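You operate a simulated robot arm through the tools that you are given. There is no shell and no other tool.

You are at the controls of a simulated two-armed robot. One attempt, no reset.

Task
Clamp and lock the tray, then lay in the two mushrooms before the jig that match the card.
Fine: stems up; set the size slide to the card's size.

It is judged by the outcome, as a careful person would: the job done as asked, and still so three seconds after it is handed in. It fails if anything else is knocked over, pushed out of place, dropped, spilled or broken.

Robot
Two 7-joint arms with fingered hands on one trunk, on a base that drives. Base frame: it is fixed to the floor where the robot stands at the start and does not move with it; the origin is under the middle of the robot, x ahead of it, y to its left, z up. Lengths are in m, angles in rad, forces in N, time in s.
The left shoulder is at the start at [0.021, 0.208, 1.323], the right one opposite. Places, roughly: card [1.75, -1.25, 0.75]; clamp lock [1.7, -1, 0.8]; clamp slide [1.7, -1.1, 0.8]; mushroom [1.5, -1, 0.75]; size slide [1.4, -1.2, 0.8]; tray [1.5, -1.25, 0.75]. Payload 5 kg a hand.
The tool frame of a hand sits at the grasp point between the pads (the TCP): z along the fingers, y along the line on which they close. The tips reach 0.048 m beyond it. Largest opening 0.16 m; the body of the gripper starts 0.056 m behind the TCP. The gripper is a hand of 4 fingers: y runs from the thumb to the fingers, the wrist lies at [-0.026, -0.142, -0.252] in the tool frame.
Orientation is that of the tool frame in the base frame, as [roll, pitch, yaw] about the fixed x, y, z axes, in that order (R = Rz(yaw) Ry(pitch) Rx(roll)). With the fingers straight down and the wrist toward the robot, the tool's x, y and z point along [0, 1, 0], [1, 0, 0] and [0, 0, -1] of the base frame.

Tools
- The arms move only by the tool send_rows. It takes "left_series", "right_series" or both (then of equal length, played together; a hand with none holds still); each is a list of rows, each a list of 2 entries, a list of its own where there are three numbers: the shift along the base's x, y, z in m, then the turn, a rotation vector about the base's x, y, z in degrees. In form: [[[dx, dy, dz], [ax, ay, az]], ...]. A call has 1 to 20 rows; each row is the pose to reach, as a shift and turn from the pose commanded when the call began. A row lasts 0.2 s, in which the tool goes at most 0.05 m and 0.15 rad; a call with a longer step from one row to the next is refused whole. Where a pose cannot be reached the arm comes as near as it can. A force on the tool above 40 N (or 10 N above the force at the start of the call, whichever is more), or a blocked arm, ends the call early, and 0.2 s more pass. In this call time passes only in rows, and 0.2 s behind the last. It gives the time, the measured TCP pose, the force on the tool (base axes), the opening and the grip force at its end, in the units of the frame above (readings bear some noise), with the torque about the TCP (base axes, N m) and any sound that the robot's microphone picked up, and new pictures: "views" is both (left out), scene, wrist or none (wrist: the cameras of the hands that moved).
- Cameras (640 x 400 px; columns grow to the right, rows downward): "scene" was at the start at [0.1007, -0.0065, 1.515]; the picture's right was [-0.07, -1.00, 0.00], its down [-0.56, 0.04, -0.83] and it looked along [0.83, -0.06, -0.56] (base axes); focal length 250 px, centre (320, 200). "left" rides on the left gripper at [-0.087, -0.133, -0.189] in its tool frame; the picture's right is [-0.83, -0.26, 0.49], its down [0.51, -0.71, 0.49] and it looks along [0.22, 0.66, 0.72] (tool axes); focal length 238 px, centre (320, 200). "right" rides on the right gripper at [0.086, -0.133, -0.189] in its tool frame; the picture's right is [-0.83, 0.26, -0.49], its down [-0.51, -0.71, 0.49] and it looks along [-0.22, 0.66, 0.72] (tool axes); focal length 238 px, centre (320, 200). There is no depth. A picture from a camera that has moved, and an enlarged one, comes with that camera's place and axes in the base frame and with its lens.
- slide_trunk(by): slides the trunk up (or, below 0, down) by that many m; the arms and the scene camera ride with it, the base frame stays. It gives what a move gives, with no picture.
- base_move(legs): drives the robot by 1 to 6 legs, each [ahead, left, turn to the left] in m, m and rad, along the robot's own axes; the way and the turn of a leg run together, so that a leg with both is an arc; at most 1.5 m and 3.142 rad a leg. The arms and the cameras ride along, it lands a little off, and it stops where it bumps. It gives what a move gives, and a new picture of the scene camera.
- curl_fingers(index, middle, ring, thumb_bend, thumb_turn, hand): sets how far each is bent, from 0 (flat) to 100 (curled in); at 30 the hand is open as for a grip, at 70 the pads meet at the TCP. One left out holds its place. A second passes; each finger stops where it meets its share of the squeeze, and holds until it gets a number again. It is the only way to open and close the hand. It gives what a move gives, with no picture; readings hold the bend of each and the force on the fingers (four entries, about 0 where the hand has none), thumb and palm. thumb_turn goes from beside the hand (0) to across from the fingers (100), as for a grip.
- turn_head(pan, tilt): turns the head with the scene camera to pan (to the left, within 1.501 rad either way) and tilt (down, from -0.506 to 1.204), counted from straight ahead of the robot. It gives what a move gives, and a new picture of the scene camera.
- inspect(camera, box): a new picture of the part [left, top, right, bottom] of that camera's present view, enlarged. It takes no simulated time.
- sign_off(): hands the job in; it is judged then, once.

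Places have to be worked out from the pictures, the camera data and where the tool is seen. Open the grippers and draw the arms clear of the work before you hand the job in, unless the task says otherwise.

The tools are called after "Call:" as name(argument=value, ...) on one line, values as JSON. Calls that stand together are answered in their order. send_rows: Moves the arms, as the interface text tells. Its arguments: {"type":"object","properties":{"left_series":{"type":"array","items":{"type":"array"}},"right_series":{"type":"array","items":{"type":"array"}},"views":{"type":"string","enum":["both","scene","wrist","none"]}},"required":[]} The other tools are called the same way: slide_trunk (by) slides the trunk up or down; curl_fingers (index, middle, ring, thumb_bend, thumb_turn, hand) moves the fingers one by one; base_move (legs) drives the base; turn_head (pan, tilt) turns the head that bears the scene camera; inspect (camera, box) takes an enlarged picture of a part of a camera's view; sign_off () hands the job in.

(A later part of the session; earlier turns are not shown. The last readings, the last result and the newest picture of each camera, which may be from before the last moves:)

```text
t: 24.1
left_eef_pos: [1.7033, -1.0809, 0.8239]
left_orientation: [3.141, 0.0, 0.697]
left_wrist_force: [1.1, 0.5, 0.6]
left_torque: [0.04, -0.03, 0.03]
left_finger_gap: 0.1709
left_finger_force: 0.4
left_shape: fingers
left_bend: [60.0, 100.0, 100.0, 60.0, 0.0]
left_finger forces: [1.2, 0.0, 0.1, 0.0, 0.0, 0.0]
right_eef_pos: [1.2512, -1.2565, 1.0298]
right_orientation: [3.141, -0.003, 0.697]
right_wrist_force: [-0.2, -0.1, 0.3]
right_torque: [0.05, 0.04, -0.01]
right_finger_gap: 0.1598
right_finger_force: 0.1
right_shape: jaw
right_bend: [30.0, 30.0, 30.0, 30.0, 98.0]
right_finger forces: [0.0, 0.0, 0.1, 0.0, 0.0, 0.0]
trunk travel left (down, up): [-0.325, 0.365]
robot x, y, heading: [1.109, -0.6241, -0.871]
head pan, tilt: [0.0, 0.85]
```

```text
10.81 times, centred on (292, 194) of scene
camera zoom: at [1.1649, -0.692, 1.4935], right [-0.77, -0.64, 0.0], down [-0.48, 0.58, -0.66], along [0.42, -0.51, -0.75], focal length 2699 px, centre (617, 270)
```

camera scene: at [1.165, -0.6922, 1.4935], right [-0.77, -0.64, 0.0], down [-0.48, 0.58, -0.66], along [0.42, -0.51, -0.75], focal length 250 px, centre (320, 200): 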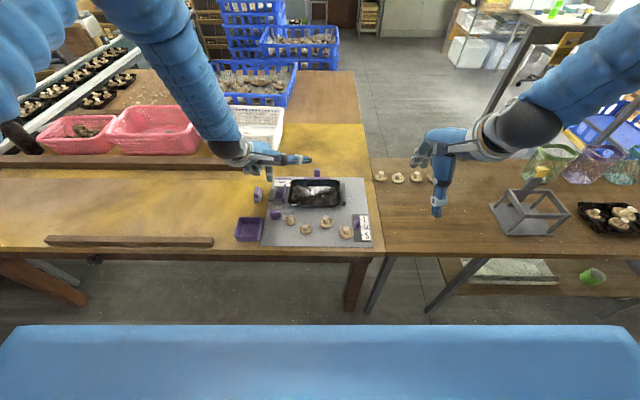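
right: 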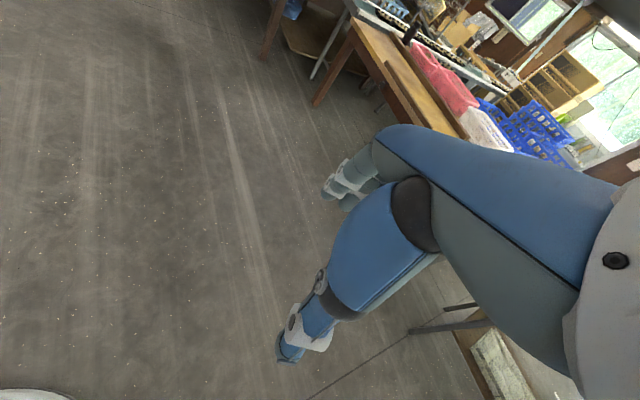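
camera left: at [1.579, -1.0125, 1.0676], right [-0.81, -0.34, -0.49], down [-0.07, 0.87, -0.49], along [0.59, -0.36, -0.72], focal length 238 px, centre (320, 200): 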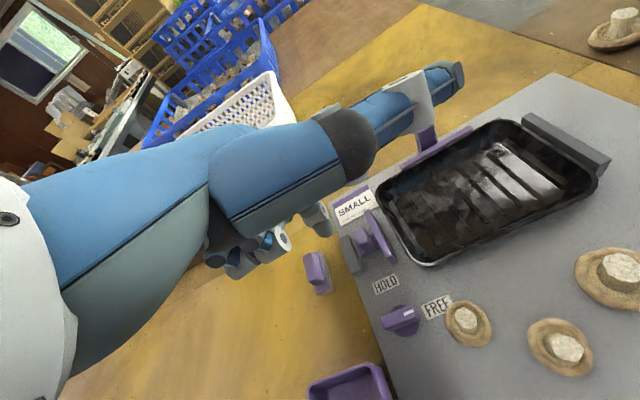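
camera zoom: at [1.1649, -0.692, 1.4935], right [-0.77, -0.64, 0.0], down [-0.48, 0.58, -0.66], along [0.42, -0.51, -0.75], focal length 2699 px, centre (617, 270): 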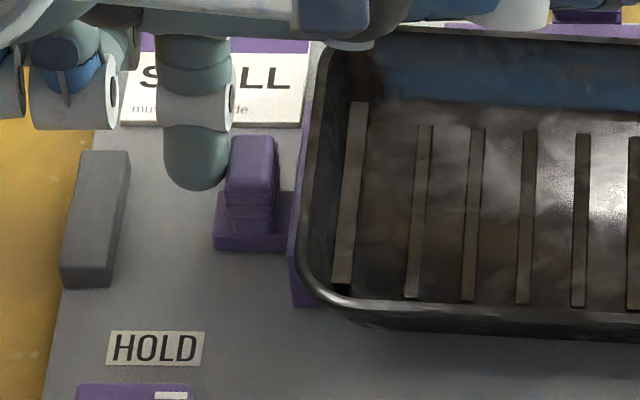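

The left rim has ridden up over the jaw: the last 6 mm was too much. I ease the finger back to see whether the tray settles and pushes the jaw back.

Call:
send_rows(left_series=[[[0.0015, 0.0013, 0], [0, 0, 0]], [[0.0031, 0.0026, 0], [0, 0, 0]], [[0.0061, 0.0051, 0], [0, 0, 0]], [[0.0092, 0.0077, 0], [0, 0, 0]], [[0.0138, 0.0116, 0], [0, 0, 0]]], views="none")

Call:
inspect(camera="scene", box=[255, 160, 355, 220])

Call:
inspect(camera="right", box=[0, 70, 200, 200])

```text
t: 25.3
left_eef_pos: [1.7176, -1.0707, 0.8214]
left_orientation: [-3.141, 0.0, 0.697]
left_wrist_force: [0.1, 1.0, 0.4]
left_torque: [-0.02, 0.02, -0.01]
left_finger_gap: 0.1709
left_finger_force: 0.0
left_shape: fingers
left_bend: [60.0, 100.0, 100.0, 60.0, 0.0]
left_finger forces: [0.0, 0.1, 0.1, 0.0, 0.0, 0.1]
right_eef_pos: [1.2501, -1.2546, 1.0299]
right_orientation: [3.141, -0.002, 0.697]
right_wrist_force: [1.0, 0.5, 0.1]
right_torque: [-0.01, 0.04, 0.02]
right_finger_gap: 0.1597
right_finger_force: 0.1
right_shape: jaw
right_bend: [30.0, 30.0, 30.0, 30.0, 98.0]
right_finger forces: [0.2, 0.1, 0.0, 0.0, 0.1, 0.0]
trunk travel left (down, up): [-0.325, 0.365]
robot x, y, heading: [1.1081, -0.6238, -0.875]
head pan, tilt: [0.0, 0.85]
```

```text
6.40 times, centred on (305, 190) of scene
camera zoom: at [1.1652, -0.6918, 1.4935], right [-0.77, -0.64, 0.0], down [-0.48, 0.58, -0.66], along [0.42, -0.51, -0.75], focal length 1598 px, centre (416, 264)
```

zoom: 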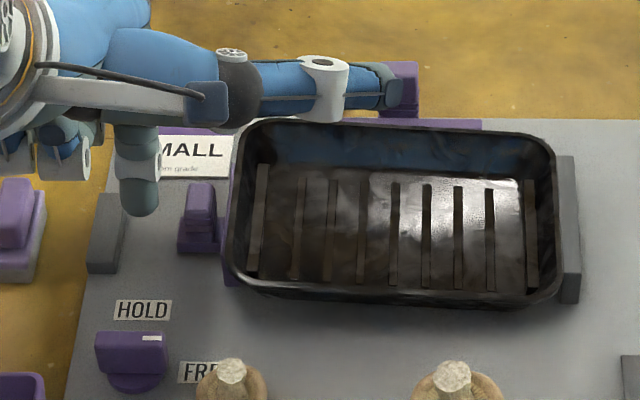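

```text
3.08 times, centred on (100, 135) of right
camera zoom: at [1.2319, -1.0983, 1.219], right [-0.47, -0.73, 0.49], down [-0.84, 0.22, -0.49], along [0.25, -0.64, -0.72], focal length 733 px, centre (997, 400)
```

zoom: 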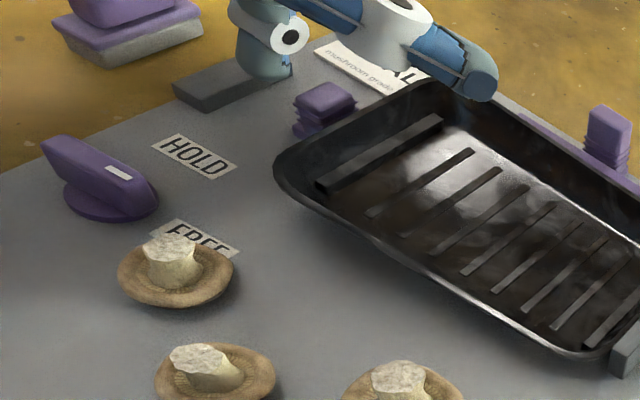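

The tray's left side rests on the jaw, so the jaw must come back a little. I lift the index, set it on top of the knob, and will drag the slide left by friction.

Call:
send_rows(left_series=[[[0, 0, 0.02], [0, 0, 0]], [[0, 0, 0.035], [0, 0, 0]], [[-0.009, -0.007, 0.035], [0, 0, 0]], [[-0.018, -0.014, 0.035], [0, 0, 0]], [[-0.027, -0.021, 0.035], [0, 0, 0]], [[-0.027, -0.021, 0.025], [0, 0, 0]]], views="none")

Call:
inspect(camera="scene", box=[265, 165, 325, 215])

Call:
inspect(camera="left", box=[270, 160, 390, 260])

Call:
inspect(camera="right", box=[0, 70, 200, 200])

```text
t: 26.7
left_eef_pos: [1.6882, -1.0915, 0.8478]
left_orientation: [3.14, -0.001, 0.698]
left_wrist_force: [1.2, -0.1, 0.3]
left_torque: [0.04, 0.1, 0.02]
left_finger_gap: 0.1709
left_finger_force: 0.1
left_shape: fingers
left_bend: [60.0, 100.0, 100.0, 60.0, 0.0]
left_finger forces: [0.0, 0.0, 0.0, 0.1, 0.1, 0.0]
right_eef_pos: [1.25, -1.2551, 1.0293]
right_orientation: [-3.14, 0.001, 0.698]
right_wrist_force: [-0.4, -0.2, 0.1]
right_torque: [0.0, 0.06, 0.03]
right_finger_gap: 0.1597
right_finger_force: 0.0
right_shape: jaw
right_bend: [30.0, 30.0, 30.0, 30.0, 98.0]
right_finger forces: [0.0, 0.1, 0.0, 0.0, 0.0, 0.0]
trunk travel left (down, up): [-0.325, 0.365]
robot x, y, heading: [1.1045, -0.6246, -0.87]
head pan, tilt: [0.0, 0.85]
```

```text
8.00 times, centred on (295, 190) of scene
camera zoom: at [1.1657, -0.6922, 1.4934], right [-0.77, -0.64, 0.0], down [-0.48, 0.58, -0.66], along [0.42, -0.51, -0.75], focal length 1997 px, centre (520, 280)
```

zoom: 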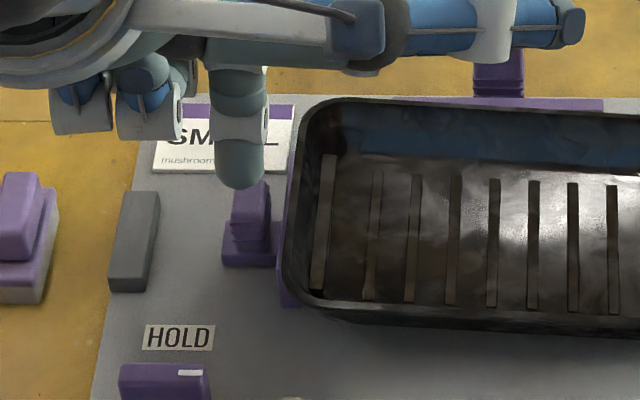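

```text
4.00 times, centred on (330, 210) of left
camera zoom: at [1.535, -1.0447, 1.037], right [-0.81, -0.34, -0.49], down [-0.07, 0.87, -0.49], along [0.59, -0.36, -0.72], focal length 953 px, centre (280, 160)
```

zoom: 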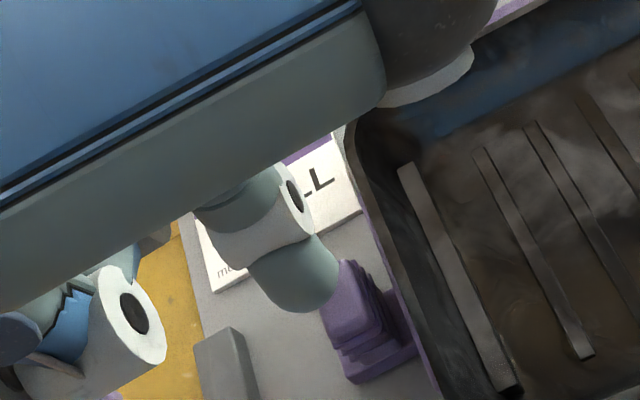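

```text
3.08 times, centred on (100, 135) of right
camera zoom: at [1.2324, -1.0986, 1.2188], right [-0.47, -0.74, 0.49], down [-0.84, 0.22, -0.49], along [0.25, -0.64, -0.72], focal length 733 px, centre (997, 400)
```

zoom: 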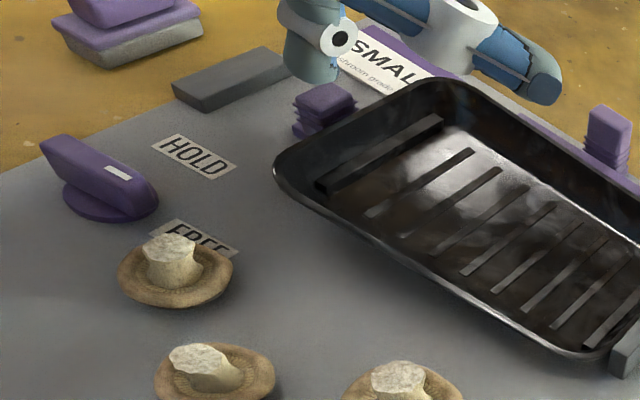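

The index tip is right above the knob, about 1 cm over it. I lower it gently to press on the knob.

Call:
send_rows(left_series=[[[0, 0, -0.004], [0, 0, 0]], [[0, 0, -0.007], [0, 0, 0]], [[0, 0, -0.009], [0, 0, 0]], [[0, 0, -0.011], [0, 0, 0]], [[0, 0, -0.013], [0, 0, 0]]], views="none")

Call:
inspect(camera="left", box=[270, 160, 390, 260])

```text
t: 27.9
left_eef_pos: [1.6894, -1.0921, 0.8377]
left_orientation: [3.137, -0.001, 0.698]
left_wrist_force: [-0.2, 0.0, 15.5]
left_torque: [-0.56, -0.08, -0.04]
left_finger_gap: 0.1705
left_finger_force: 7.2
left_shape: fingers
left_bend: [61.0, 100.0, 100.0, 60.0, 0.0]
left_finger forces: [14.6, 0.1, 0.0, 0.0, 0.0, 0.0]
right_eef_pos: [1.2499, -1.2559, 1.0303]
right_orientation: [3.141, -0.001, 0.697]
right_wrist_force: [-0.3, 0.1, 0.7]
right_torque: [0.03, 0.0, 0.05]
right_finger_gap: 0.1597
right_finger_force: 0.1
right_shape: jaw
right_bend: [30.0, 30.0, 30.0, 30.0, 98.0]
right_finger forces: [0.0, 0.0, 0.0, 0.0, 0.1, 0.0]
trunk travel left (down, up): [-0.325, 0.365]
robot x, y, heading: [1.103, -0.6268, -0.873]
head pan, tilt: [0.0, 0.85]
```

```text
4.00 times, centred on (330, 210) of left
camera zoom: at [1.5366, -1.0452, 1.0263], right [-0.8, -0.34, -0.49], down [-0.07, 0.87, -0.49], along [0.59, -0.36, -0.72], focal length 953 px, centre (280, 160)
```

zoom: 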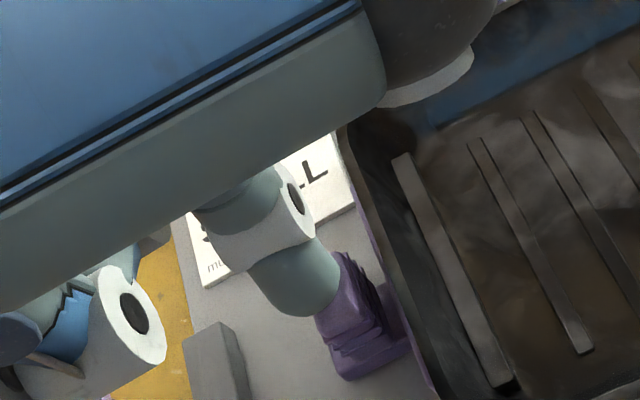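

Contact at about 15 N on the knob. I ease slightly and drag left about 10 mm.

Call:
send_rows(left_series=[[[0, 0, 0.001], [0, 0, 0]], [[0.0023, 0.0019, 0.001], [0, 0, 0]], [[0.0046, 0.0039, 0.001], [0, 0, 0]], [[0.0069, 0.0058, 0.001], [0, 0, 0]], [[0.0092, 0.0077, 0.001], [0, 0, 0]]], views="none")

Call:
inspect(camera="left", box=[270, 160, 390, 260])

Call:
inspect(camera="scene", box=[255, 160, 355, 220])

```text
t: 29.1
left_eef_pos: [1.6984, -1.0833, 0.8384]
left_orientation: [3.138, -0.001, 0.697]
left_wrist_force: [0.4, -1.4, 22.0]
left_torque: [-0.96, -0.28, 0.0]
left_finger_gap: 0.171
left_finger_force: 11.0
left_shape: fingers
left_bend: [60.0, 100.0, 100.0, 60.0, 0.0]
left_finger forces: [22.4, 0.0, 0.0, 0.1, 0.0, 0.0]
right_eef_pos: [1.2502, -1.2553, 1.0296]
right_orientation: [3.141, -0.001, 0.699]
right_wrist_force: [0.1, -0.7, -0.1]
right_torque: [-0.01, 0.0, 0.0]
right_finger_gap: 0.1595
right_finger_force: 0.2
right_shape: jaw
right_bend: [30.0, 30.0, 30.0, 30.0, 98.0]
right_finger forces: [0.1, 0.0, 0.0, 0.1, 0.1, 0.0]
trunk travel left (down, up): [-0.325, 0.365]
robot x, y, heading: [1.1066, -0.619, -0.874]
head pan, tilt: [0.0, 0.85]
```

```text
4.00 times, centred on (330, 210) of left
camera zoom: at [1.5452, -1.0364, 1.0267], right [-0.8, -0.34, -0.49], down [-0.07, 0.87, -0.49], along [0.59, -0.36, -0.72], focal length 953 px, centre (280, 160)
```

zoom: 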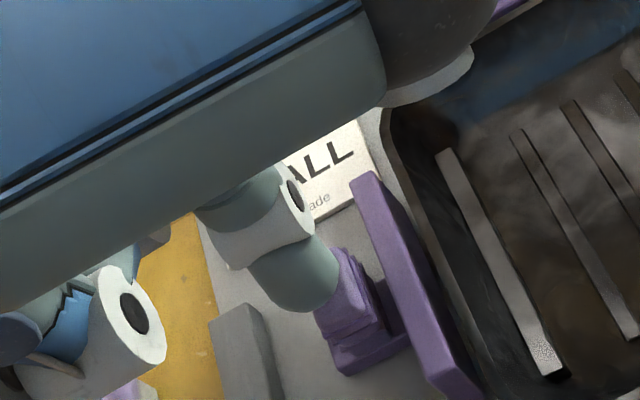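

```text
6.40 times, centred on (305, 190) of scene
camera zoom: at [1.1636, -0.691, 1.4937], right [-0.77, -0.64, 0.0], down [-0.48, 0.58, -0.66], along [0.42, -0.51, -0.75], focal length 1598 px, centre (416, 264)
```

zoom: 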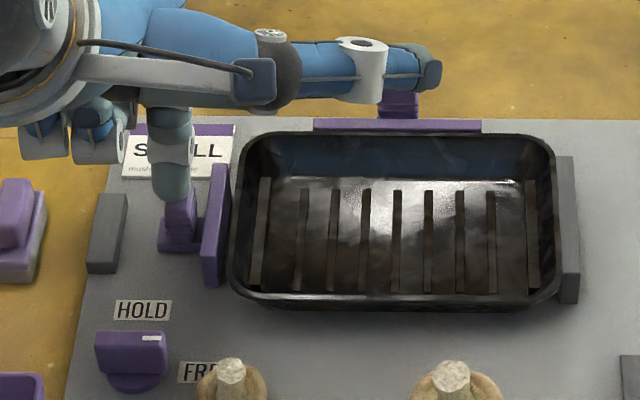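

That worked: the jaw came back, the tray lies flat again and sits against the right stop. Now I drag the jaw back right 3 mm at a time until it just meets the tray.

Call:
send_rows(left_series=[[[0, 0, 0.001], [0, 0, 0]], [[-0.0008, -0.0006, 0.001], [0, 0, 0]], [[-0.0015, -0.0013, 0.001], [0, 0, 0]], [[-0.0023, -0.0019, 0.001], [0, 0, 0]]], views="none")

Call:
inspect(camera="left", box=[270, 160, 390, 260])

Call:
inspect(camera="scene", box=[275, 170, 315, 210])

Call:
inspect(camera="right", box=[50, 60, 250, 200])

```text
t: 30.1
left_eef_pos: [1.6955, -1.085, 0.838]
left_orientation: [3.141, 0.0, 0.698]
left_wrist_force: [2.5, -0.8, 18.9]
left_torque: [-0.79, -0.34, 0.06]
left_finger_gap: 0.1714
left_finger_force: 9.1
left_shape: fingers
left_bend: [60.0, 100.0, 100.0, 60.0, 0.0]
left_finger forces: [18.7, 0.1, 0.1, 0.0, 0.0, 0.1]
right_eef_pos: [1.2505, -1.2548, 1.0288]
right_orientation: [3.14, -0.001, 0.698]
right_wrist_force: [-0.3, -0.3, -0.2]
right_torque: [0.02, -0.03, -0.02]
right_finger_gap: 0.1594
right_finger_force: 0.0
right_shape: jaw
right_bend: [30.0, 30.0, 30.0, 30.0, 98.0]
right_finger forces: [0.0, 0.1, 0.0, 0.0, 0.0, 0.1]
trunk travel left (down, up): [-0.325, 0.365]
robot x, y, heading: [1.1051, -0.6213, -0.874]
head pan, tilt: [0.0, 0.85]
```

```text
4.00 times, centred on (330, 210) of left
camera zoom: at [1.5421, -1.0377, 1.0272], right [-0.81, -0.34, -0.49], down [-0.07, 0.87, -0.49], along [0.59, -0.36, -0.72], focal length 953 px, centre (280, 160)
```

zoom: 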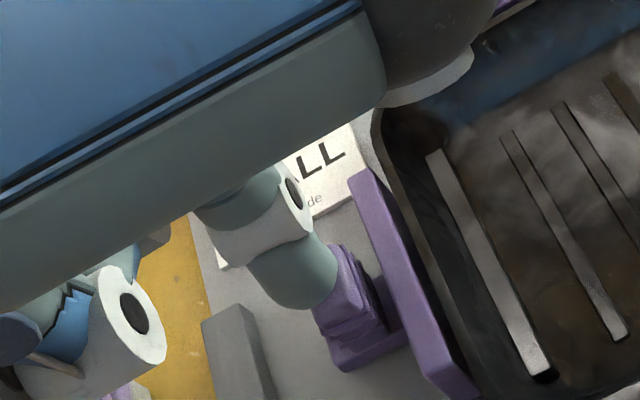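

```text
10.00 times, centred on (295, 190) of scene
camera zoom: at [1.1638, -0.6911, 1.4936], right [-0.77, -0.64, 0.0], down [-0.48, 0.58, -0.66], along [0.42, -0.51, -0.75], focal length 2497 px, centre (570, 300)
```

zoom: 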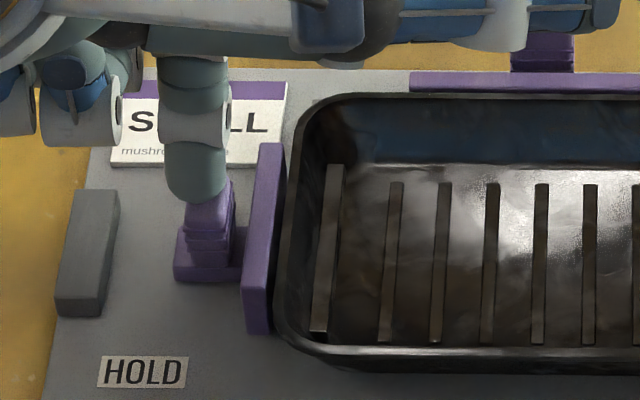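

```text
2.86 times, centred on (150, 130) of right
camera zoom: at [1.2308, -1.0977, 1.2194], right [-0.47, -0.73, 0.49], down [-0.84, 0.22, -0.49], along [0.26, -0.64, -0.72], focal length 681 px, centre (806, 400)
```

zoom: 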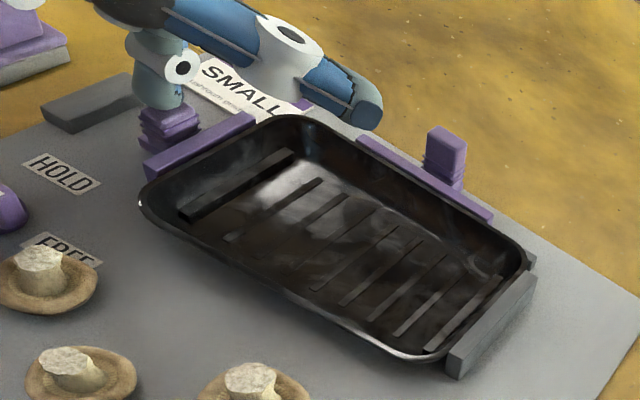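

The jaw is within about 2 mm of the rim with the tray flat. I drag 2 mm further right.

Call:
send_rows(left_series=[[[-0.0004, -0.0003, 0.0004], [0, 0, 0]], [[-0.0008, -0.0006, 0.0008], [0, 0, 0]], [[-0.0015, -0.0013, 0.0008], [0, 0, 0]], [[-0.0015, -0.0013, 0.0008], [0, 0, 0]]], views="none")

Call:
inspect(camera="scene", box=[275, 170, 315, 210])

Call:
inspect(camera="scene", box=[315, 170, 355, 210])

Call:
inspect(camera="left", box=[270, 160, 390, 260])

```text
t: 31.1
left_eef_pos: [1.6936, -1.0869, 0.8379]
left_orientation: [3.141, 0.0, 0.696]
left_wrist_force: [0.9, -0.9, 13.3]
left_torque: [-0.56, -0.21, 0.05]
left_finger_gap: 0.1711
left_finger_force: 6.8
left_shape: fingers
left_bend: [60.0, 100.0, 100.0, 60.0, 0.0]
left_finger forces: [13.1, 0.0, 0.1, 0.0, 0.1, 0.1]
right_eef_pos: [1.2505, -1.2546, 1.0291]
right_orientation: [3.141, -0.002, 0.699]
right_wrist_force: [1.5, 0.2, -1.0]
right_torque: [0.01, -0.01, 0.0]
right_finger_gap: 0.1599
right_finger_force: 0.0
right_shape: jaw
right_bend: [30.0, 30.0, 30.0, 30.0, 98.0]
right_finger forces: [0.0, 0.0, 0.1, 0.0, 0.1, 0.1]
trunk travel left (down, up): [-0.325, 0.365]
robot x, y, heading: [1.1062, -0.6231, -0.873]
head pan, tilt: [0.0, 0.85]
```

```text
10.00 times, centred on (295, 190) of scene
camera zoom: at [1.1641, -0.6914, 1.4935], right [-0.77, -0.64, 0.0], down [-0.48, 0.58, -0.66], along [0.42, -0.51, -0.75], focal length 2497 px, centre (570, 300)
```

zoom: 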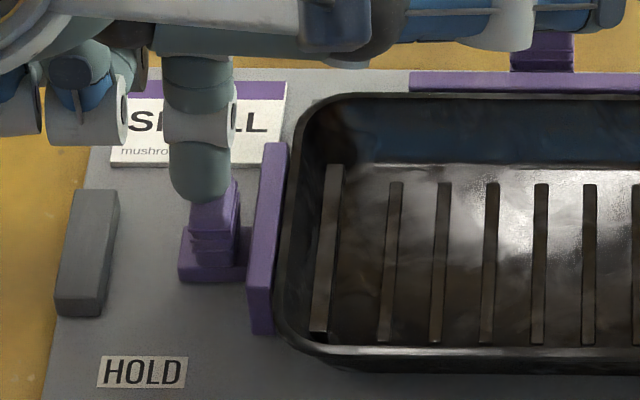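

```text
10.00 times, centred on (335, 190) of scene
camera zoom: at [1.1641, -0.6914, 1.4935], right [-0.77, -0.64, 0.0], down [-0.48, 0.58, -0.66], along [0.42, -0.51, -0.75], focal length 2497 px, centre (170, 300)
```

zoom: 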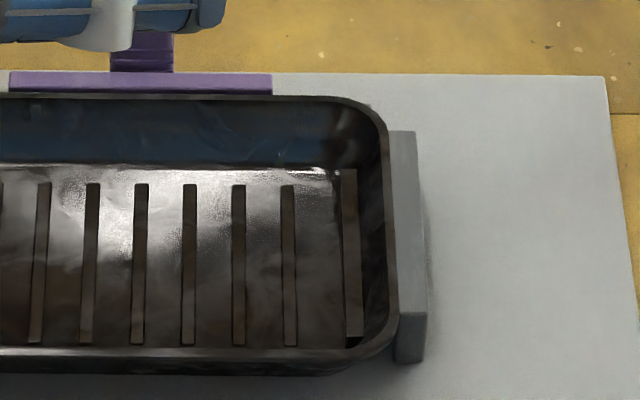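

```text
4.00 times, centred on (330, 210) of left
camera zoom: at [1.5407, -1.0392, 1.0274], right [-0.81, -0.34, -0.49], down [-0.07, 0.87, -0.49], along [0.59, -0.36, -0.72], focal length 953 px, centre (280, 160)
```

zoom: 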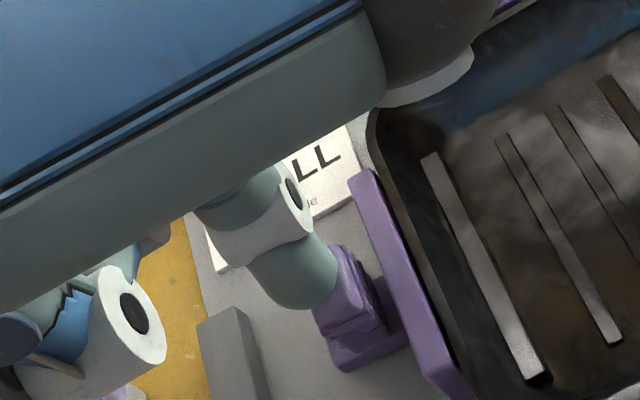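

Tray is seated on the stop and still flat; the jaw is almost touching the rim. I ease the press and drag 1.5 mm more.

Call:
send_rows(left_series=[[[0, 0, 0.0006], [0, 0, 0]], [[-0.0004, -0.0003, 0.0006], [0, 0, 0]], [[-0.0008, -0.0006, 0.0006], [0, 0, 0]], [[-0.0012, -0.001, 0.0006], [0, 0, 0]], [[-0.0012, -0.001, 0.0006], [0, 0, 0]]], views="none")

Call:
inspect(camera="scene", box=[275, 170, 315, 210])

Call:
inspect(camera="right", box=[80, 80, 140, 150])

```text
t: 32.3
left_eef_pos: [1.6931, -1.0868, 0.8385]
left_orientation: [-3.14, 0.001, 0.698]
left_wrist_force: [0.7, -0.1, 3.5]
left_torque: [-0.18, -0.07, 0.1]
left_finger_gap: 0.171
left_finger_force: 2.7
left_shape: fingers
left_bend: [60.0, 100.0, 100.0, 60.0, 0.0]
left_finger forces: [4.2, 0.1, 0.0, 0.0, 0.1, 0.1]
right_eef_pos: [1.25, -1.2563, 1.0297]
right_orientation: [3.141, -0.002, 0.698]
right_wrist_force: [-0.5, -0.7, 0.3]
right_torque: [-0.04, 0.0, 0.02]
right_finger_gap: 0.1598
right_finger_force: 0.1
right_shape: jaw
right_bend: [30.0, 30.0, 30.0, 30.0, 98.0]
right_finger forces: [0.1, 0.0, 0.1, 0.0, 0.0, 0.1]
trunk travel left (down, up): [-0.325, 0.365]
robot x, y, heading: [1.1119, -0.6212, -0.872]
head pan, tilt: [0.0, 0.85]
```

```text
10.00 times, centred on (295, 190) of scene
camera zoom: at [1.1647, -0.6918, 1.4935], right [-0.77, -0.64, 0.0], down [-0.48, 0.58, -0.66], along [0.42, -0.51, -0.75], focal length 2497 px, centre (570, 300)
```

zoom: 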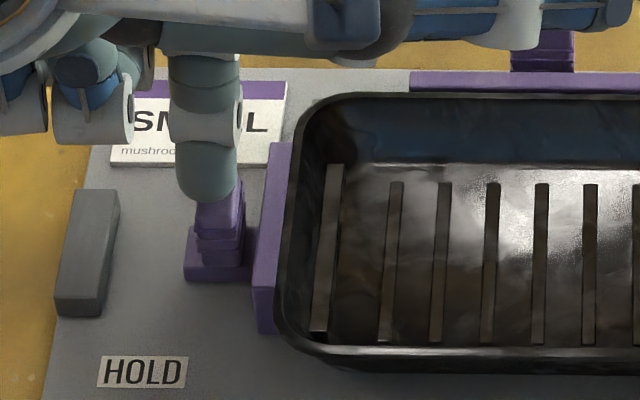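

```text
5.71 times, centred on (110, 115) of right
camera zoom: at [1.2315, -1.0983, 1.219], right [-0.47, -0.73, 0.49], down [-0.84, 0.22, -0.49], along [0.25, -0.64, -0.72], focal length 1362 px, centre (1520, 686)
```

zoom: 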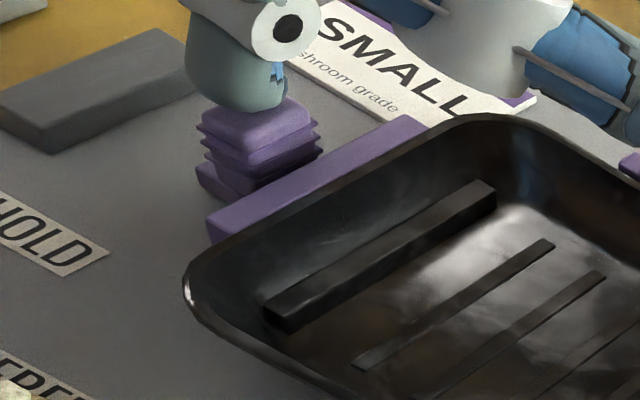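

Still flat; the jaw is now just under the overhanging lip and not yet at the wall. With a light press I creep 1.5 mm further.

Call:
send_rows(left_series=[[[-0.0004, -0.0003, 0.0], [0, 0, 0]], [[-0.0008, -0.0006, 0.0], [0, 0, 0]], [[-0.0012, -0.001, 0.0], [0, 0, 0]], [[-0.0012, -0.001, 0.0], [0, 0, 0]]], views="none")

Call:
inspect(camera="scene", box=[275, 170, 315, 210])

Call:
inspect(camera="right", box=[80, 80, 140, 150])

```text
t: 33.3
left_eef_pos: [1.6916, -1.0896, 0.8383]
left_orientation: [-3.14, 0.001, 0.698]
left_wrist_force: [0.0, -0.8, -0.4]
left_torque: [0.0, -0.02, -0.01]
left_finger_gap: 0.1712
left_finger_force: 0.0
left_shape: fingers
left_bend: [60.0, 100.0, 100.0, 60.0, 0.0]
left_finger forces: [0.0, 0.0, 0.1, 0.0, 0.0, 0.1]
right_eef_pos: [1.2492, -1.2555, 1.0296]
right_orientation: [-3.141, -0.002, 0.698]
right_wrist_force: [-0.2, -0.8, 0.6]
right_torque: [-0.02, -0.04, -0.01]
right_finger_gap: 0.1598
right_finger_force: 0.1
right_shape: jaw
right_bend: [30.0, 30.0, 30.0, 30.0, 98.0]
right_finger forces: [0.0, 0.0, 0.1, 0.0, 0.0, 0.0]
trunk travel left (down, up): [-0.325, 0.365]
robot x, y, heading: [1.104, -0.6261, -0.87]
head pan, tilt: [0.0, 0.85]
```

```text
10.00 times, centred on (295, 190) of scene
camera zoom: at [1.1649, -0.6921, 1.4935], right [-0.77, -0.64, 0.0], down [-0.48, 0.58, -0.66], along [0.42, -0.51, -0.75], focal length 2497 px, centre (570, 300)
```

zoom: 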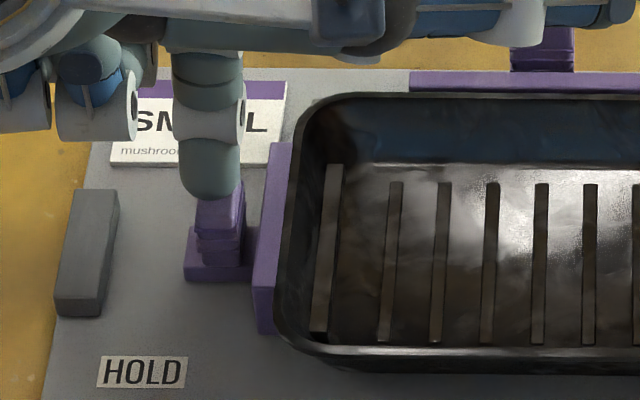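

```text
5.71 times, centred on (110, 115) of right
camera zoom: at [1.2316, -1.0985, 1.219], right [-0.47, -0.73, 0.49], down [-0.84, 0.22, -0.49], along [0.25, -0.64, -0.72], focal length 1362 px, centre (1520, 686)
```

zoom: 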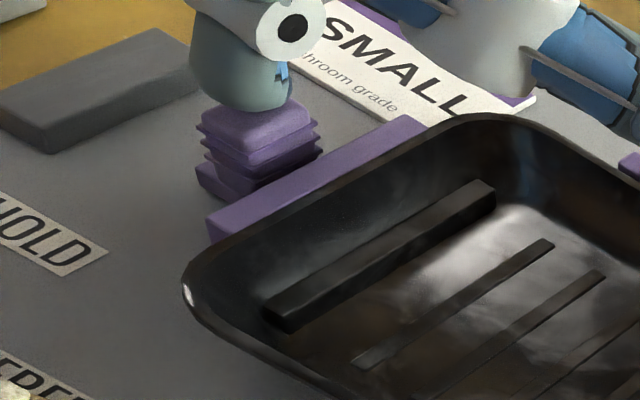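

The tip lost contact and slipped without moving the jaw. I press a bit again and creep 2 mm.

Call:
send_rows(left_series=[[[0, 0, -0.001], [0, 0, 0]], [[-0.0004, -0.0003, -0.0015], [0, 0, 0]], [[-0.0008, -0.0006, -0.0015], [0, 0, 0]], [[-0.0012, -0.001, -0.0015], [0, 0, 0]], [[-0.0015, -0.0013, -0.0015], [0, 0, 0]]], views="none")

Call:
inspect(camera="scene", box=[275, 170, 315, 210])

Call:
inspect(camera="scene", box=[315, 170, 355, 210])

Call:
inspect(camera="right", box=[80, 80, 140, 150])

```text
t: 34.5
left_eef_pos: [1.6915, -1.0907, 0.838]
left_orientation: [3.141, 0.0, 0.699]
left_wrist_force: [1.1, 0.8, 8.8]
left_torque: [-0.28, -0.1, 0.02]
left_finger_gap: 0.1711
left_finger_force: 4.1
left_shape: fingers
left_bend: [60.0, 100.0, 100.0, 60.0, 0.0]
left_finger forces: [7.4, 0.1, 0.0, 0.1, 0.1, 0.0]
right_eef_pos: [1.2501, -1.2553, 1.0292]
right_orientation: [-3.141, -0.001, 0.698]
right_wrist_force: [0.1, 0.3, 1.1]
right_torque: [0.0, -0.01, -0.02]
right_finger_gap: 0.1596
right_finger_force: 0.0
right_shape: jaw
right_bend: [30.0, 30.0, 30.0, 30.0, 98.0]
right_finger forces: [0.0, 0.0, 0.1, 0.0, 0.1, 0.1]
trunk travel left (down, up): [-0.325, 0.365]
robot x, y, heading: [1.1054, -0.6225, -0.87]
head pan, tilt: [0.0, 0.85]
```

```text
10.00 times, centred on (295, 190) of scene
camera zoom: at [1.1645, -0.6916, 1.4936], right [-0.77, -0.64, 0.0], down [-0.48, 0.58, -0.66], along [0.42, -0.51, -0.75], focal length 2497 px, centre (570, 300)
```

zoom: 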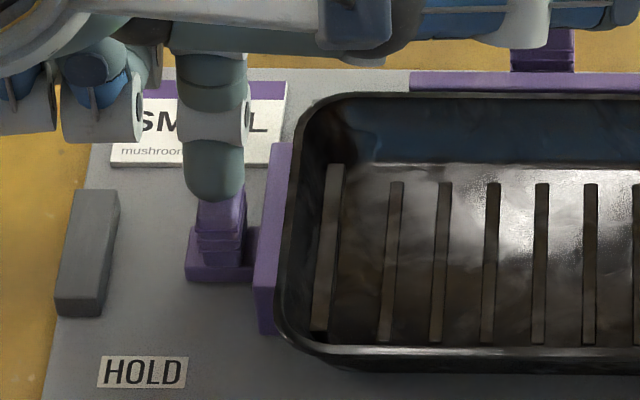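

```text
10.00 times, centred on (335, 190) of scene
camera zoom: at [1.1645, -0.6916, 1.4936], right [-0.77, -0.64, 0.0], down [-0.48, 0.58, -0.66], along [0.42, -0.51, -0.75], focal length 2497 px, centre (170, 300)
```

zoom: 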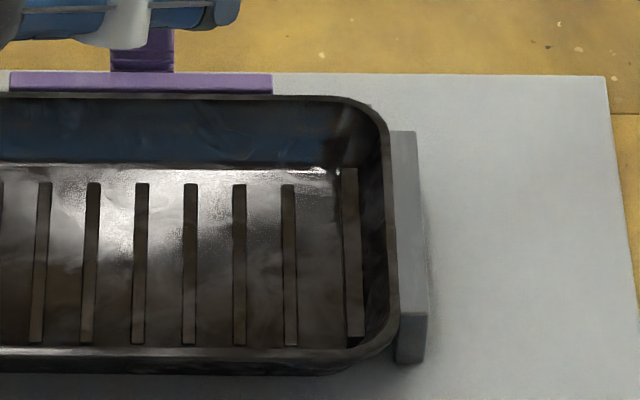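

```text
5.71 times, centred on (110, 115) of right
camera zoom: at [1.2313, -1.0981, 1.2192], right [-0.47, -0.73, 0.49], down [-0.84, 0.22, -0.49], along [0.26, -0.64, -0.72], focal length 1362 px, centre (1520, 686)
```

zoom: 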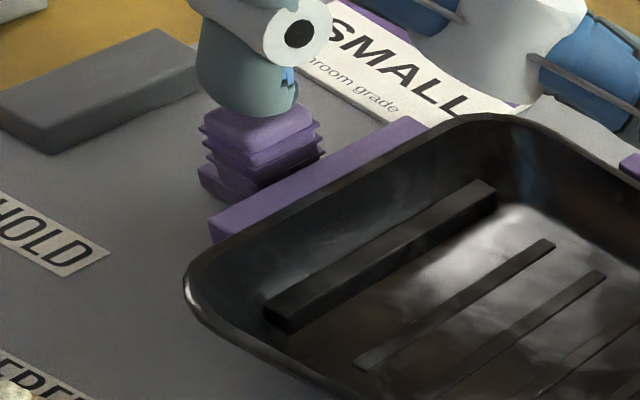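

The jaw moves with the finger and the tray stays flat. I creep another 1.5 mm.

Call:
send_rows(left_series=[[[-0.0004, -0.0003, 0], [0, 0, 0]], [[-0.0008, -0.0006, 0], [0, 0, 0]], [[-0.0012, -0.001, 0], [0, 0, 0]], [[-0.0012, -0.001, 0], [0, 0, 0]]], views="none")

Call:
inspect(camera="scene", box=[275, 170, 315, 210])

Call:
inspect(camera="scene", box=[315, 170, 355, 210])

Call:
inspect(camera="right", box=[80, 80, 140, 150])

```text
t: 35.5
left_eef_pos: [1.6902, -1.0916, 0.8389]
left_orientation: [3.139, 0.0, 0.7]
left_wrist_force: [1.4, 0.5, 12.1]
left_torque: [-0.5, -0.2, 0.08]
left_finger_gap: 0.1713
left_finger_force: 5.6
left_shape: fingers
left_bend: [60.0, 100.0, 100.0, 60.0, 0.0]
left_finger forces: [11.6, 0.0, 0.0, 0.0, 0.0, 0.1]
right_eef_pos: [1.2506, -1.2569, 1.0296]
right_orientation: [-3.14, -0.002, 0.699]
right_wrist_force: [0.4, -0.1, 0.8]
right_torque: [-0.02, 0.0, -0.03]
right_finger_gap: 0.1598
right_finger_force: 0.0
right_shape: jaw
right_bend: [30.0, 30.0, 30.0, 30.0, 98.0]
right_finger forces: [0.0, 0.1, 0.0, 0.0, 0.1, 0.0]
trunk travel left (down, up): [-0.325, 0.365]
robot x, y, heading: [1.1096, -0.6252, -0.872]
head pan, tilt: [0.0, 0.85]
```

```text
10.00 times, centred on (295, 190) of scene
camera zoom: at [1.1643, -0.6915, 1.4936], right [-0.77, -0.64, 0.0], down [-0.48, 0.58, -0.66], along [0.42, -0.51, -0.75], focal length 2497 px, centre (570, 300)
```

zoom: 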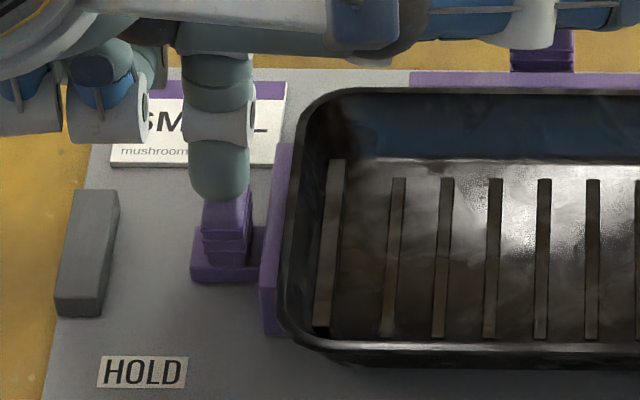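

```text
10.00 times, centred on (335, 190) of scene
camera zoom: at [1.1643, -0.6915, 1.4936], right [-0.77, -0.64, 0.0], down [-0.48, 0.58, -0.66], along [0.42, -0.51, -0.75], focal length 2497 px, centre (170, 300)
```

zoom: 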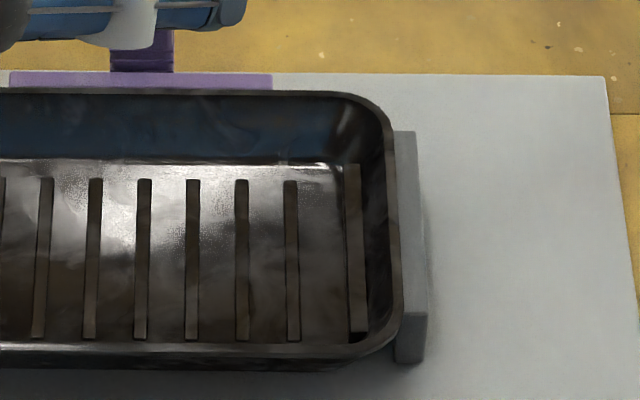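

```text
5.71 times, centred on (110, 115) of right
camera zoom: at [1.2311, -1.098, 1.2193], right [-0.47, -0.73, 0.49], down [-0.84, 0.22, -0.49], along [0.26, -0.64, -0.72], focal length 1362 px, centre (1520, 686)
```

zoom: 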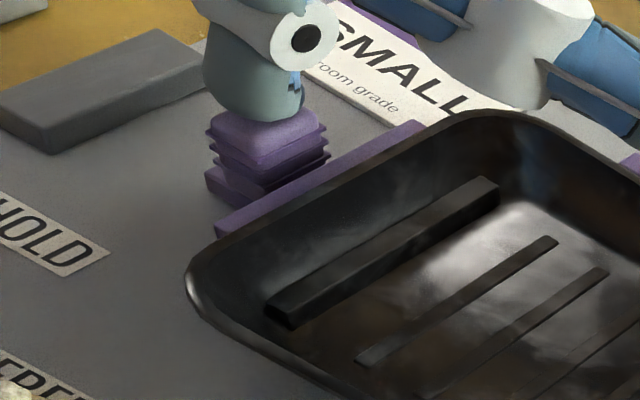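

Now the tray begins to ride up by a couple of millimetres, so the jaw is at the wall with the tray on the stop. I back off about 1.2 mm so it lies flat yet stays snug.

Call:
send_rows(left_series=[[[0.0004, 0.0003, 0], [0, 0, 0]], [[0.0008, 0.0006, 0], [0, 0, 0]], [[0.0012, 0.001, 0], [0, 0, 0]], [[0.0012, 0.001, 0], [0, 0, 0]]], views="none")

Call:
inspect(camera="scene", box=[275, 170, 315, 210])

Call:
inspect(camera="scene", box=[315, 170, 355, 210])

```text
t: 36.5
left_eef_pos: [1.6896, -1.0907, 0.8382]
left_orientation: [3.141, 0.0, 0.695]
left_wrist_force: [-0.3, -2.1, 10.6]
left_torque: [-0.47, -0.11, 0.0]
left_finger_gap: 0.1709
left_finger_force: 4.9
left_shape: fingers
left_bend: [60.0, 100.0, 100.0, 60.0, 0.0]
left_finger forces: [10.8, 0.0, 0.1, 0.0, 0.1, 0.0]
right_eef_pos: [1.249, -1.2556, 1.0301]
right_orientation: [-3.141, -0.002, 0.7]
right_wrist_force: [-0.1, -0.5, -0.6]
right_torque: [-0.01, 0.02, 0.05]
right_finger_gap: 0.1599
right_finger_force: 0.0
right_shape: jaw
right_bend: [30.0, 30.0, 30.0, 30.0, 98.0]
right_finger forces: [0.0, 0.1, 0.0, 0.1, 0.0, 0.0]
trunk travel left (down, up): [-0.325, 0.365]
robot x, y, heading: [1.1066, -0.6235, -0.87]
head pan, tilt: [0.0, 0.85]
```

```text
10.00 times, centred on (295, 190) of scene
camera zoom: at [1.1641, -0.6917, 1.4935], right [-0.77, -0.64, 0.0], down [-0.48, 0.58, -0.66], along [0.42, -0.51, -0.75], focal length 2497 px, centre (570, 300)
```

zoom: 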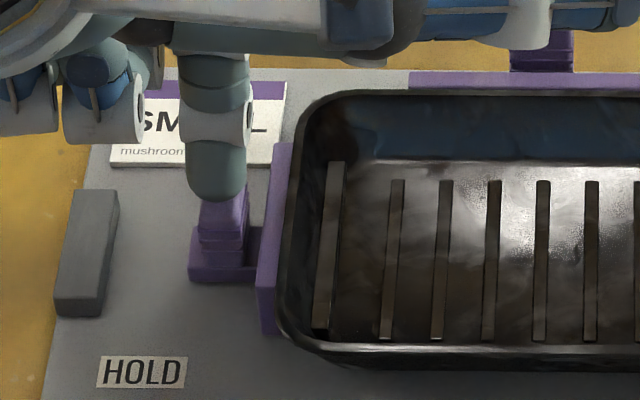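

```text
10.00 times, centred on (335, 190) of scene
camera zoom: at [1.1641, -0.6917, 1.4935], right [-0.77, -0.64, 0.0], down [-0.48, 0.58, -0.66], along [0.42, -0.51, -0.75], focal length 2497 px, centre (170, 300)
```

zoom: 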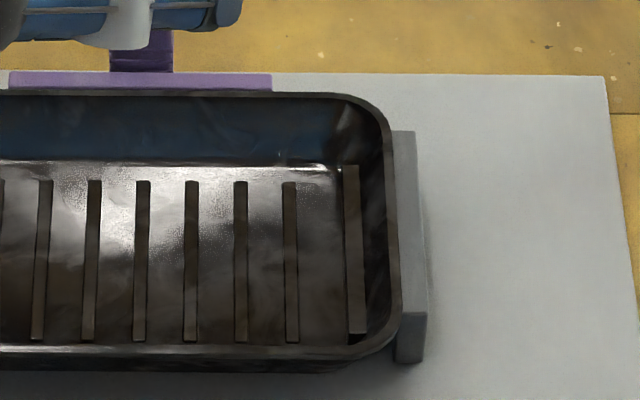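

Nearly flat now (about 1 mm high). I ease another half millimetre left and then lift the finger off.

Call:
send_rows(left_series=[[[0.0004, 0.0003, 0], [0, 0, 0]], [[0.0007, 0.0006, 0], [0, 0, 0]], [[0.0007, 0.0006, 0.004], [0, 0, 0]], [[0.0007, 0.0006, 0.02], [0, 0, 0]], [[0.0007, 0.0006, 0.06], [0, 0, 0]]], views="none")

Call:
inspect(camera="scene", box=[275, 170, 315, 210])

Call:
inspect(camera="scene", box=[315, 170, 355, 210])

Call:
inspect(camera="right", box=[50, 60, 250, 200])

```text
t: 37.7
left_eef_pos: [1.6909, -1.0885, 0.8975]
left_orientation: [-3.138, -0.001, 0.696]
left_wrist_force: [-2.4, 1.7, -1.7]
left_torque: [-0.19, -0.21, 0.02]
left_finger_gap: 0.1714
left_finger_force: 0.0
left_shape: fingers
left_bend: [60.0, 100.0, 100.0, 60.0, 0.0]
left_finger forces: [0.1, 0.0, 0.0, 0.0, 0.0, 0.1]
right_eef_pos: [1.2497, -1.2553, 1.0304]
right_orientation: [-3.14, -0.002, 0.696]
right_wrist_force: [-0.3, 0.3, 0.5]
right_torque: [-0.07, -0.07, 0.02]
right_finger_gap: 0.1596
right_finger_force: 0.1
right_shape: jaw
right_bend: [30.0, 30.0, 30.0, 30.0, 98.0]
right_finger forces: [0.0, 0.0, 0.0, 0.0, 0.0, 0.0]
trunk travel left (down, up): [-0.325, 0.365]
robot x, y, heading: [1.1094, -0.6209, -0.871]
head pan, tilt: [0.0, 0.85]
```

```text
10.00 times, centred on (295, 190) of scene
camera zoom: at [1.1637, -0.6909, 1.4937], right [-0.77, -0.64, 0.0], down [-0.48, 0.58, -0.66], along [0.42, -0.51, -0.75], focal length 2497 px, centre (570, 300)
```

zoom: 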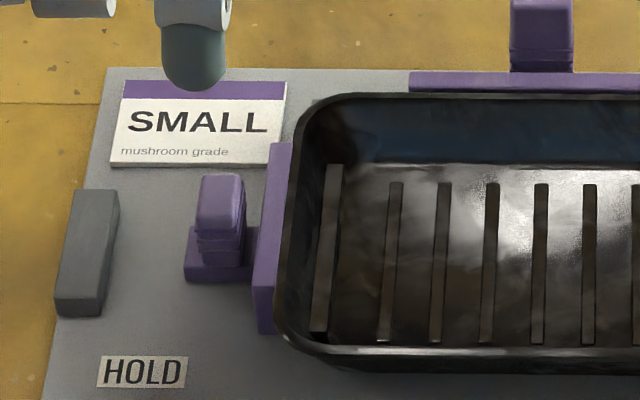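

```text
10.00 times, centred on (335, 190) of scene
camera zoom: at [1.1637, -0.6909, 1.4937], right [-0.77, -0.64, 0.0], down [-0.48, 0.58, -0.66], along [0.42, -0.51, -0.75], focal length 2497 px, centre (170, 300)
```

zoom: 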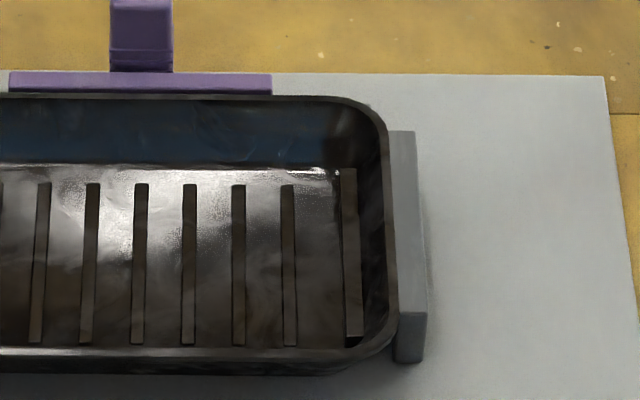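

```text
2.86 times, centred on (150, 130) of right
camera zoom: at [1.2305, -1.0975, 1.2196], right [-0.47, -0.73, 0.49], down [-0.84, 0.22, -0.49], along [0.26, -0.64, -0.72], focal length 681 px, centre (806, 400)
```

zoom: 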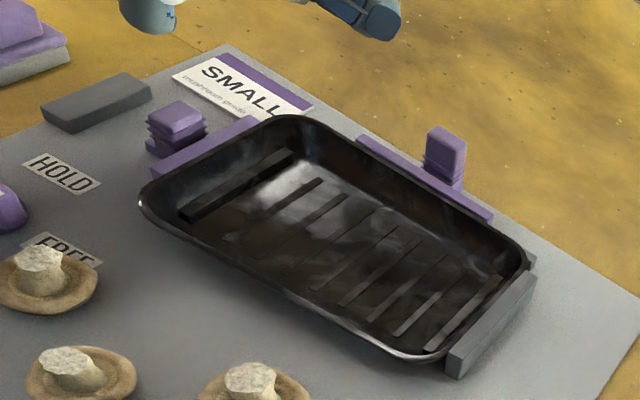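

The tray is flat, on the stop, with the jaw at most ~1 mm short of it. For a snug clamp I go back beside the knob on the left and nudge it right in sub-millimetre steps.

Call:
send_rows(left_series=[[[0.0176, 0.0148, 0], [0, 0, 0]], [[0.0176, 0.0148, -0.03], [0, 0, 0]], [[0.0176, 0.0148, -0.06], [0, 0, 0]], [[0.0176, 0.0148, -0.074], [0, 0, 0]], [[0.014, 0.0118, -0.074], [0, 0, 0]], [[0.0122, 0.0102, -0.074], [0, 0, 0]]], views="none")

Call:
inspect(camera="scene", box=[275, 170, 315, 210])

Call:
inspect(camera="left", box=[270, 160, 390, 260])

```text
t: 39.1
left_eef_pos: [1.7038, -1.0778, 0.8225]
left_orientation: [-3.141, 0.0, 0.698]
left_wrist_force: [0.5, 0.5, 0.1]
left_torque: [0.02, -0.04, 0.05]
left_finger_gap: 0.1714
left_finger_force: 0.8
left_shape: fingers
left_bend: [60.0, 100.0, 100.0, 60.0, 0.0]
left_finger forces: [1.3, 0.0, 0.0, 0.0, 0.0, 0.1]
right_eef_pos: [1.2495, -1.2561, 1.0296]
right_orientation: [3.14, 0.001, 0.698]
right_wrist_force: [0.0, 0.0, -0.7]
right_torque: [0.01, 0.02, 0.0]
right_finger_gap: 0.1598
right_finger_force: 0.0
right_shape: jaw
right_bend: [30.0, 30.0, 30.0, 30.0, 98.0]
right_finger forces: [0.1, 0.0, 0.0, 0.0, 0.1, 0.0]
trunk travel left (down, up): [-0.325, 0.365]
robot x, y, heading: [1.1047, -0.6252, -0.873]
head pan, tilt: [0.0, 0.85]
```

```text
10.00 times, centred on (295, 190) of scene
camera zoom: at [1.1651, -0.6919, 1.4935], right [-0.77, -0.64, 0.0], down [-0.48, 0.58, -0.66], along [0.42, -0.51, -0.75], focal length 2497 px, centre (570, 300)
```

zoom: 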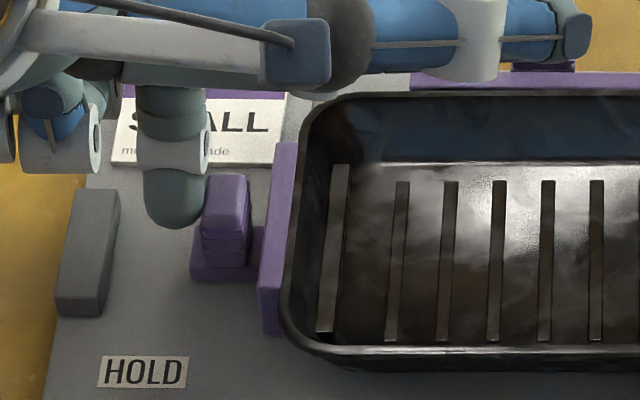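

```text
4.00 times, centred on (330, 210) of left
camera zoom: at [1.5509, -1.0322, 1.012], right [-0.81, -0.34, -0.49], down [-0.07, 0.87, -0.49], along [0.59, -0.36, -0.72], focal length 953 px, centre (280, 160)
```

zoom: 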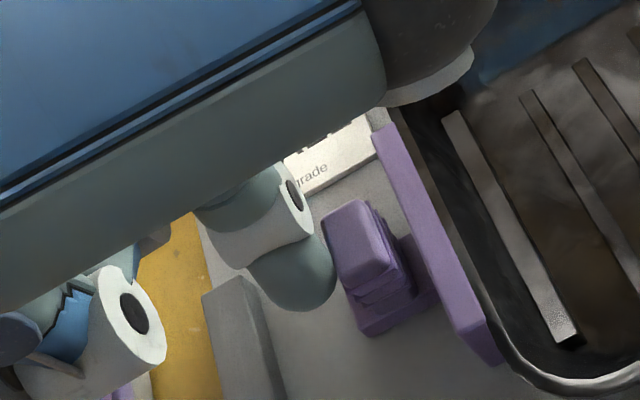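

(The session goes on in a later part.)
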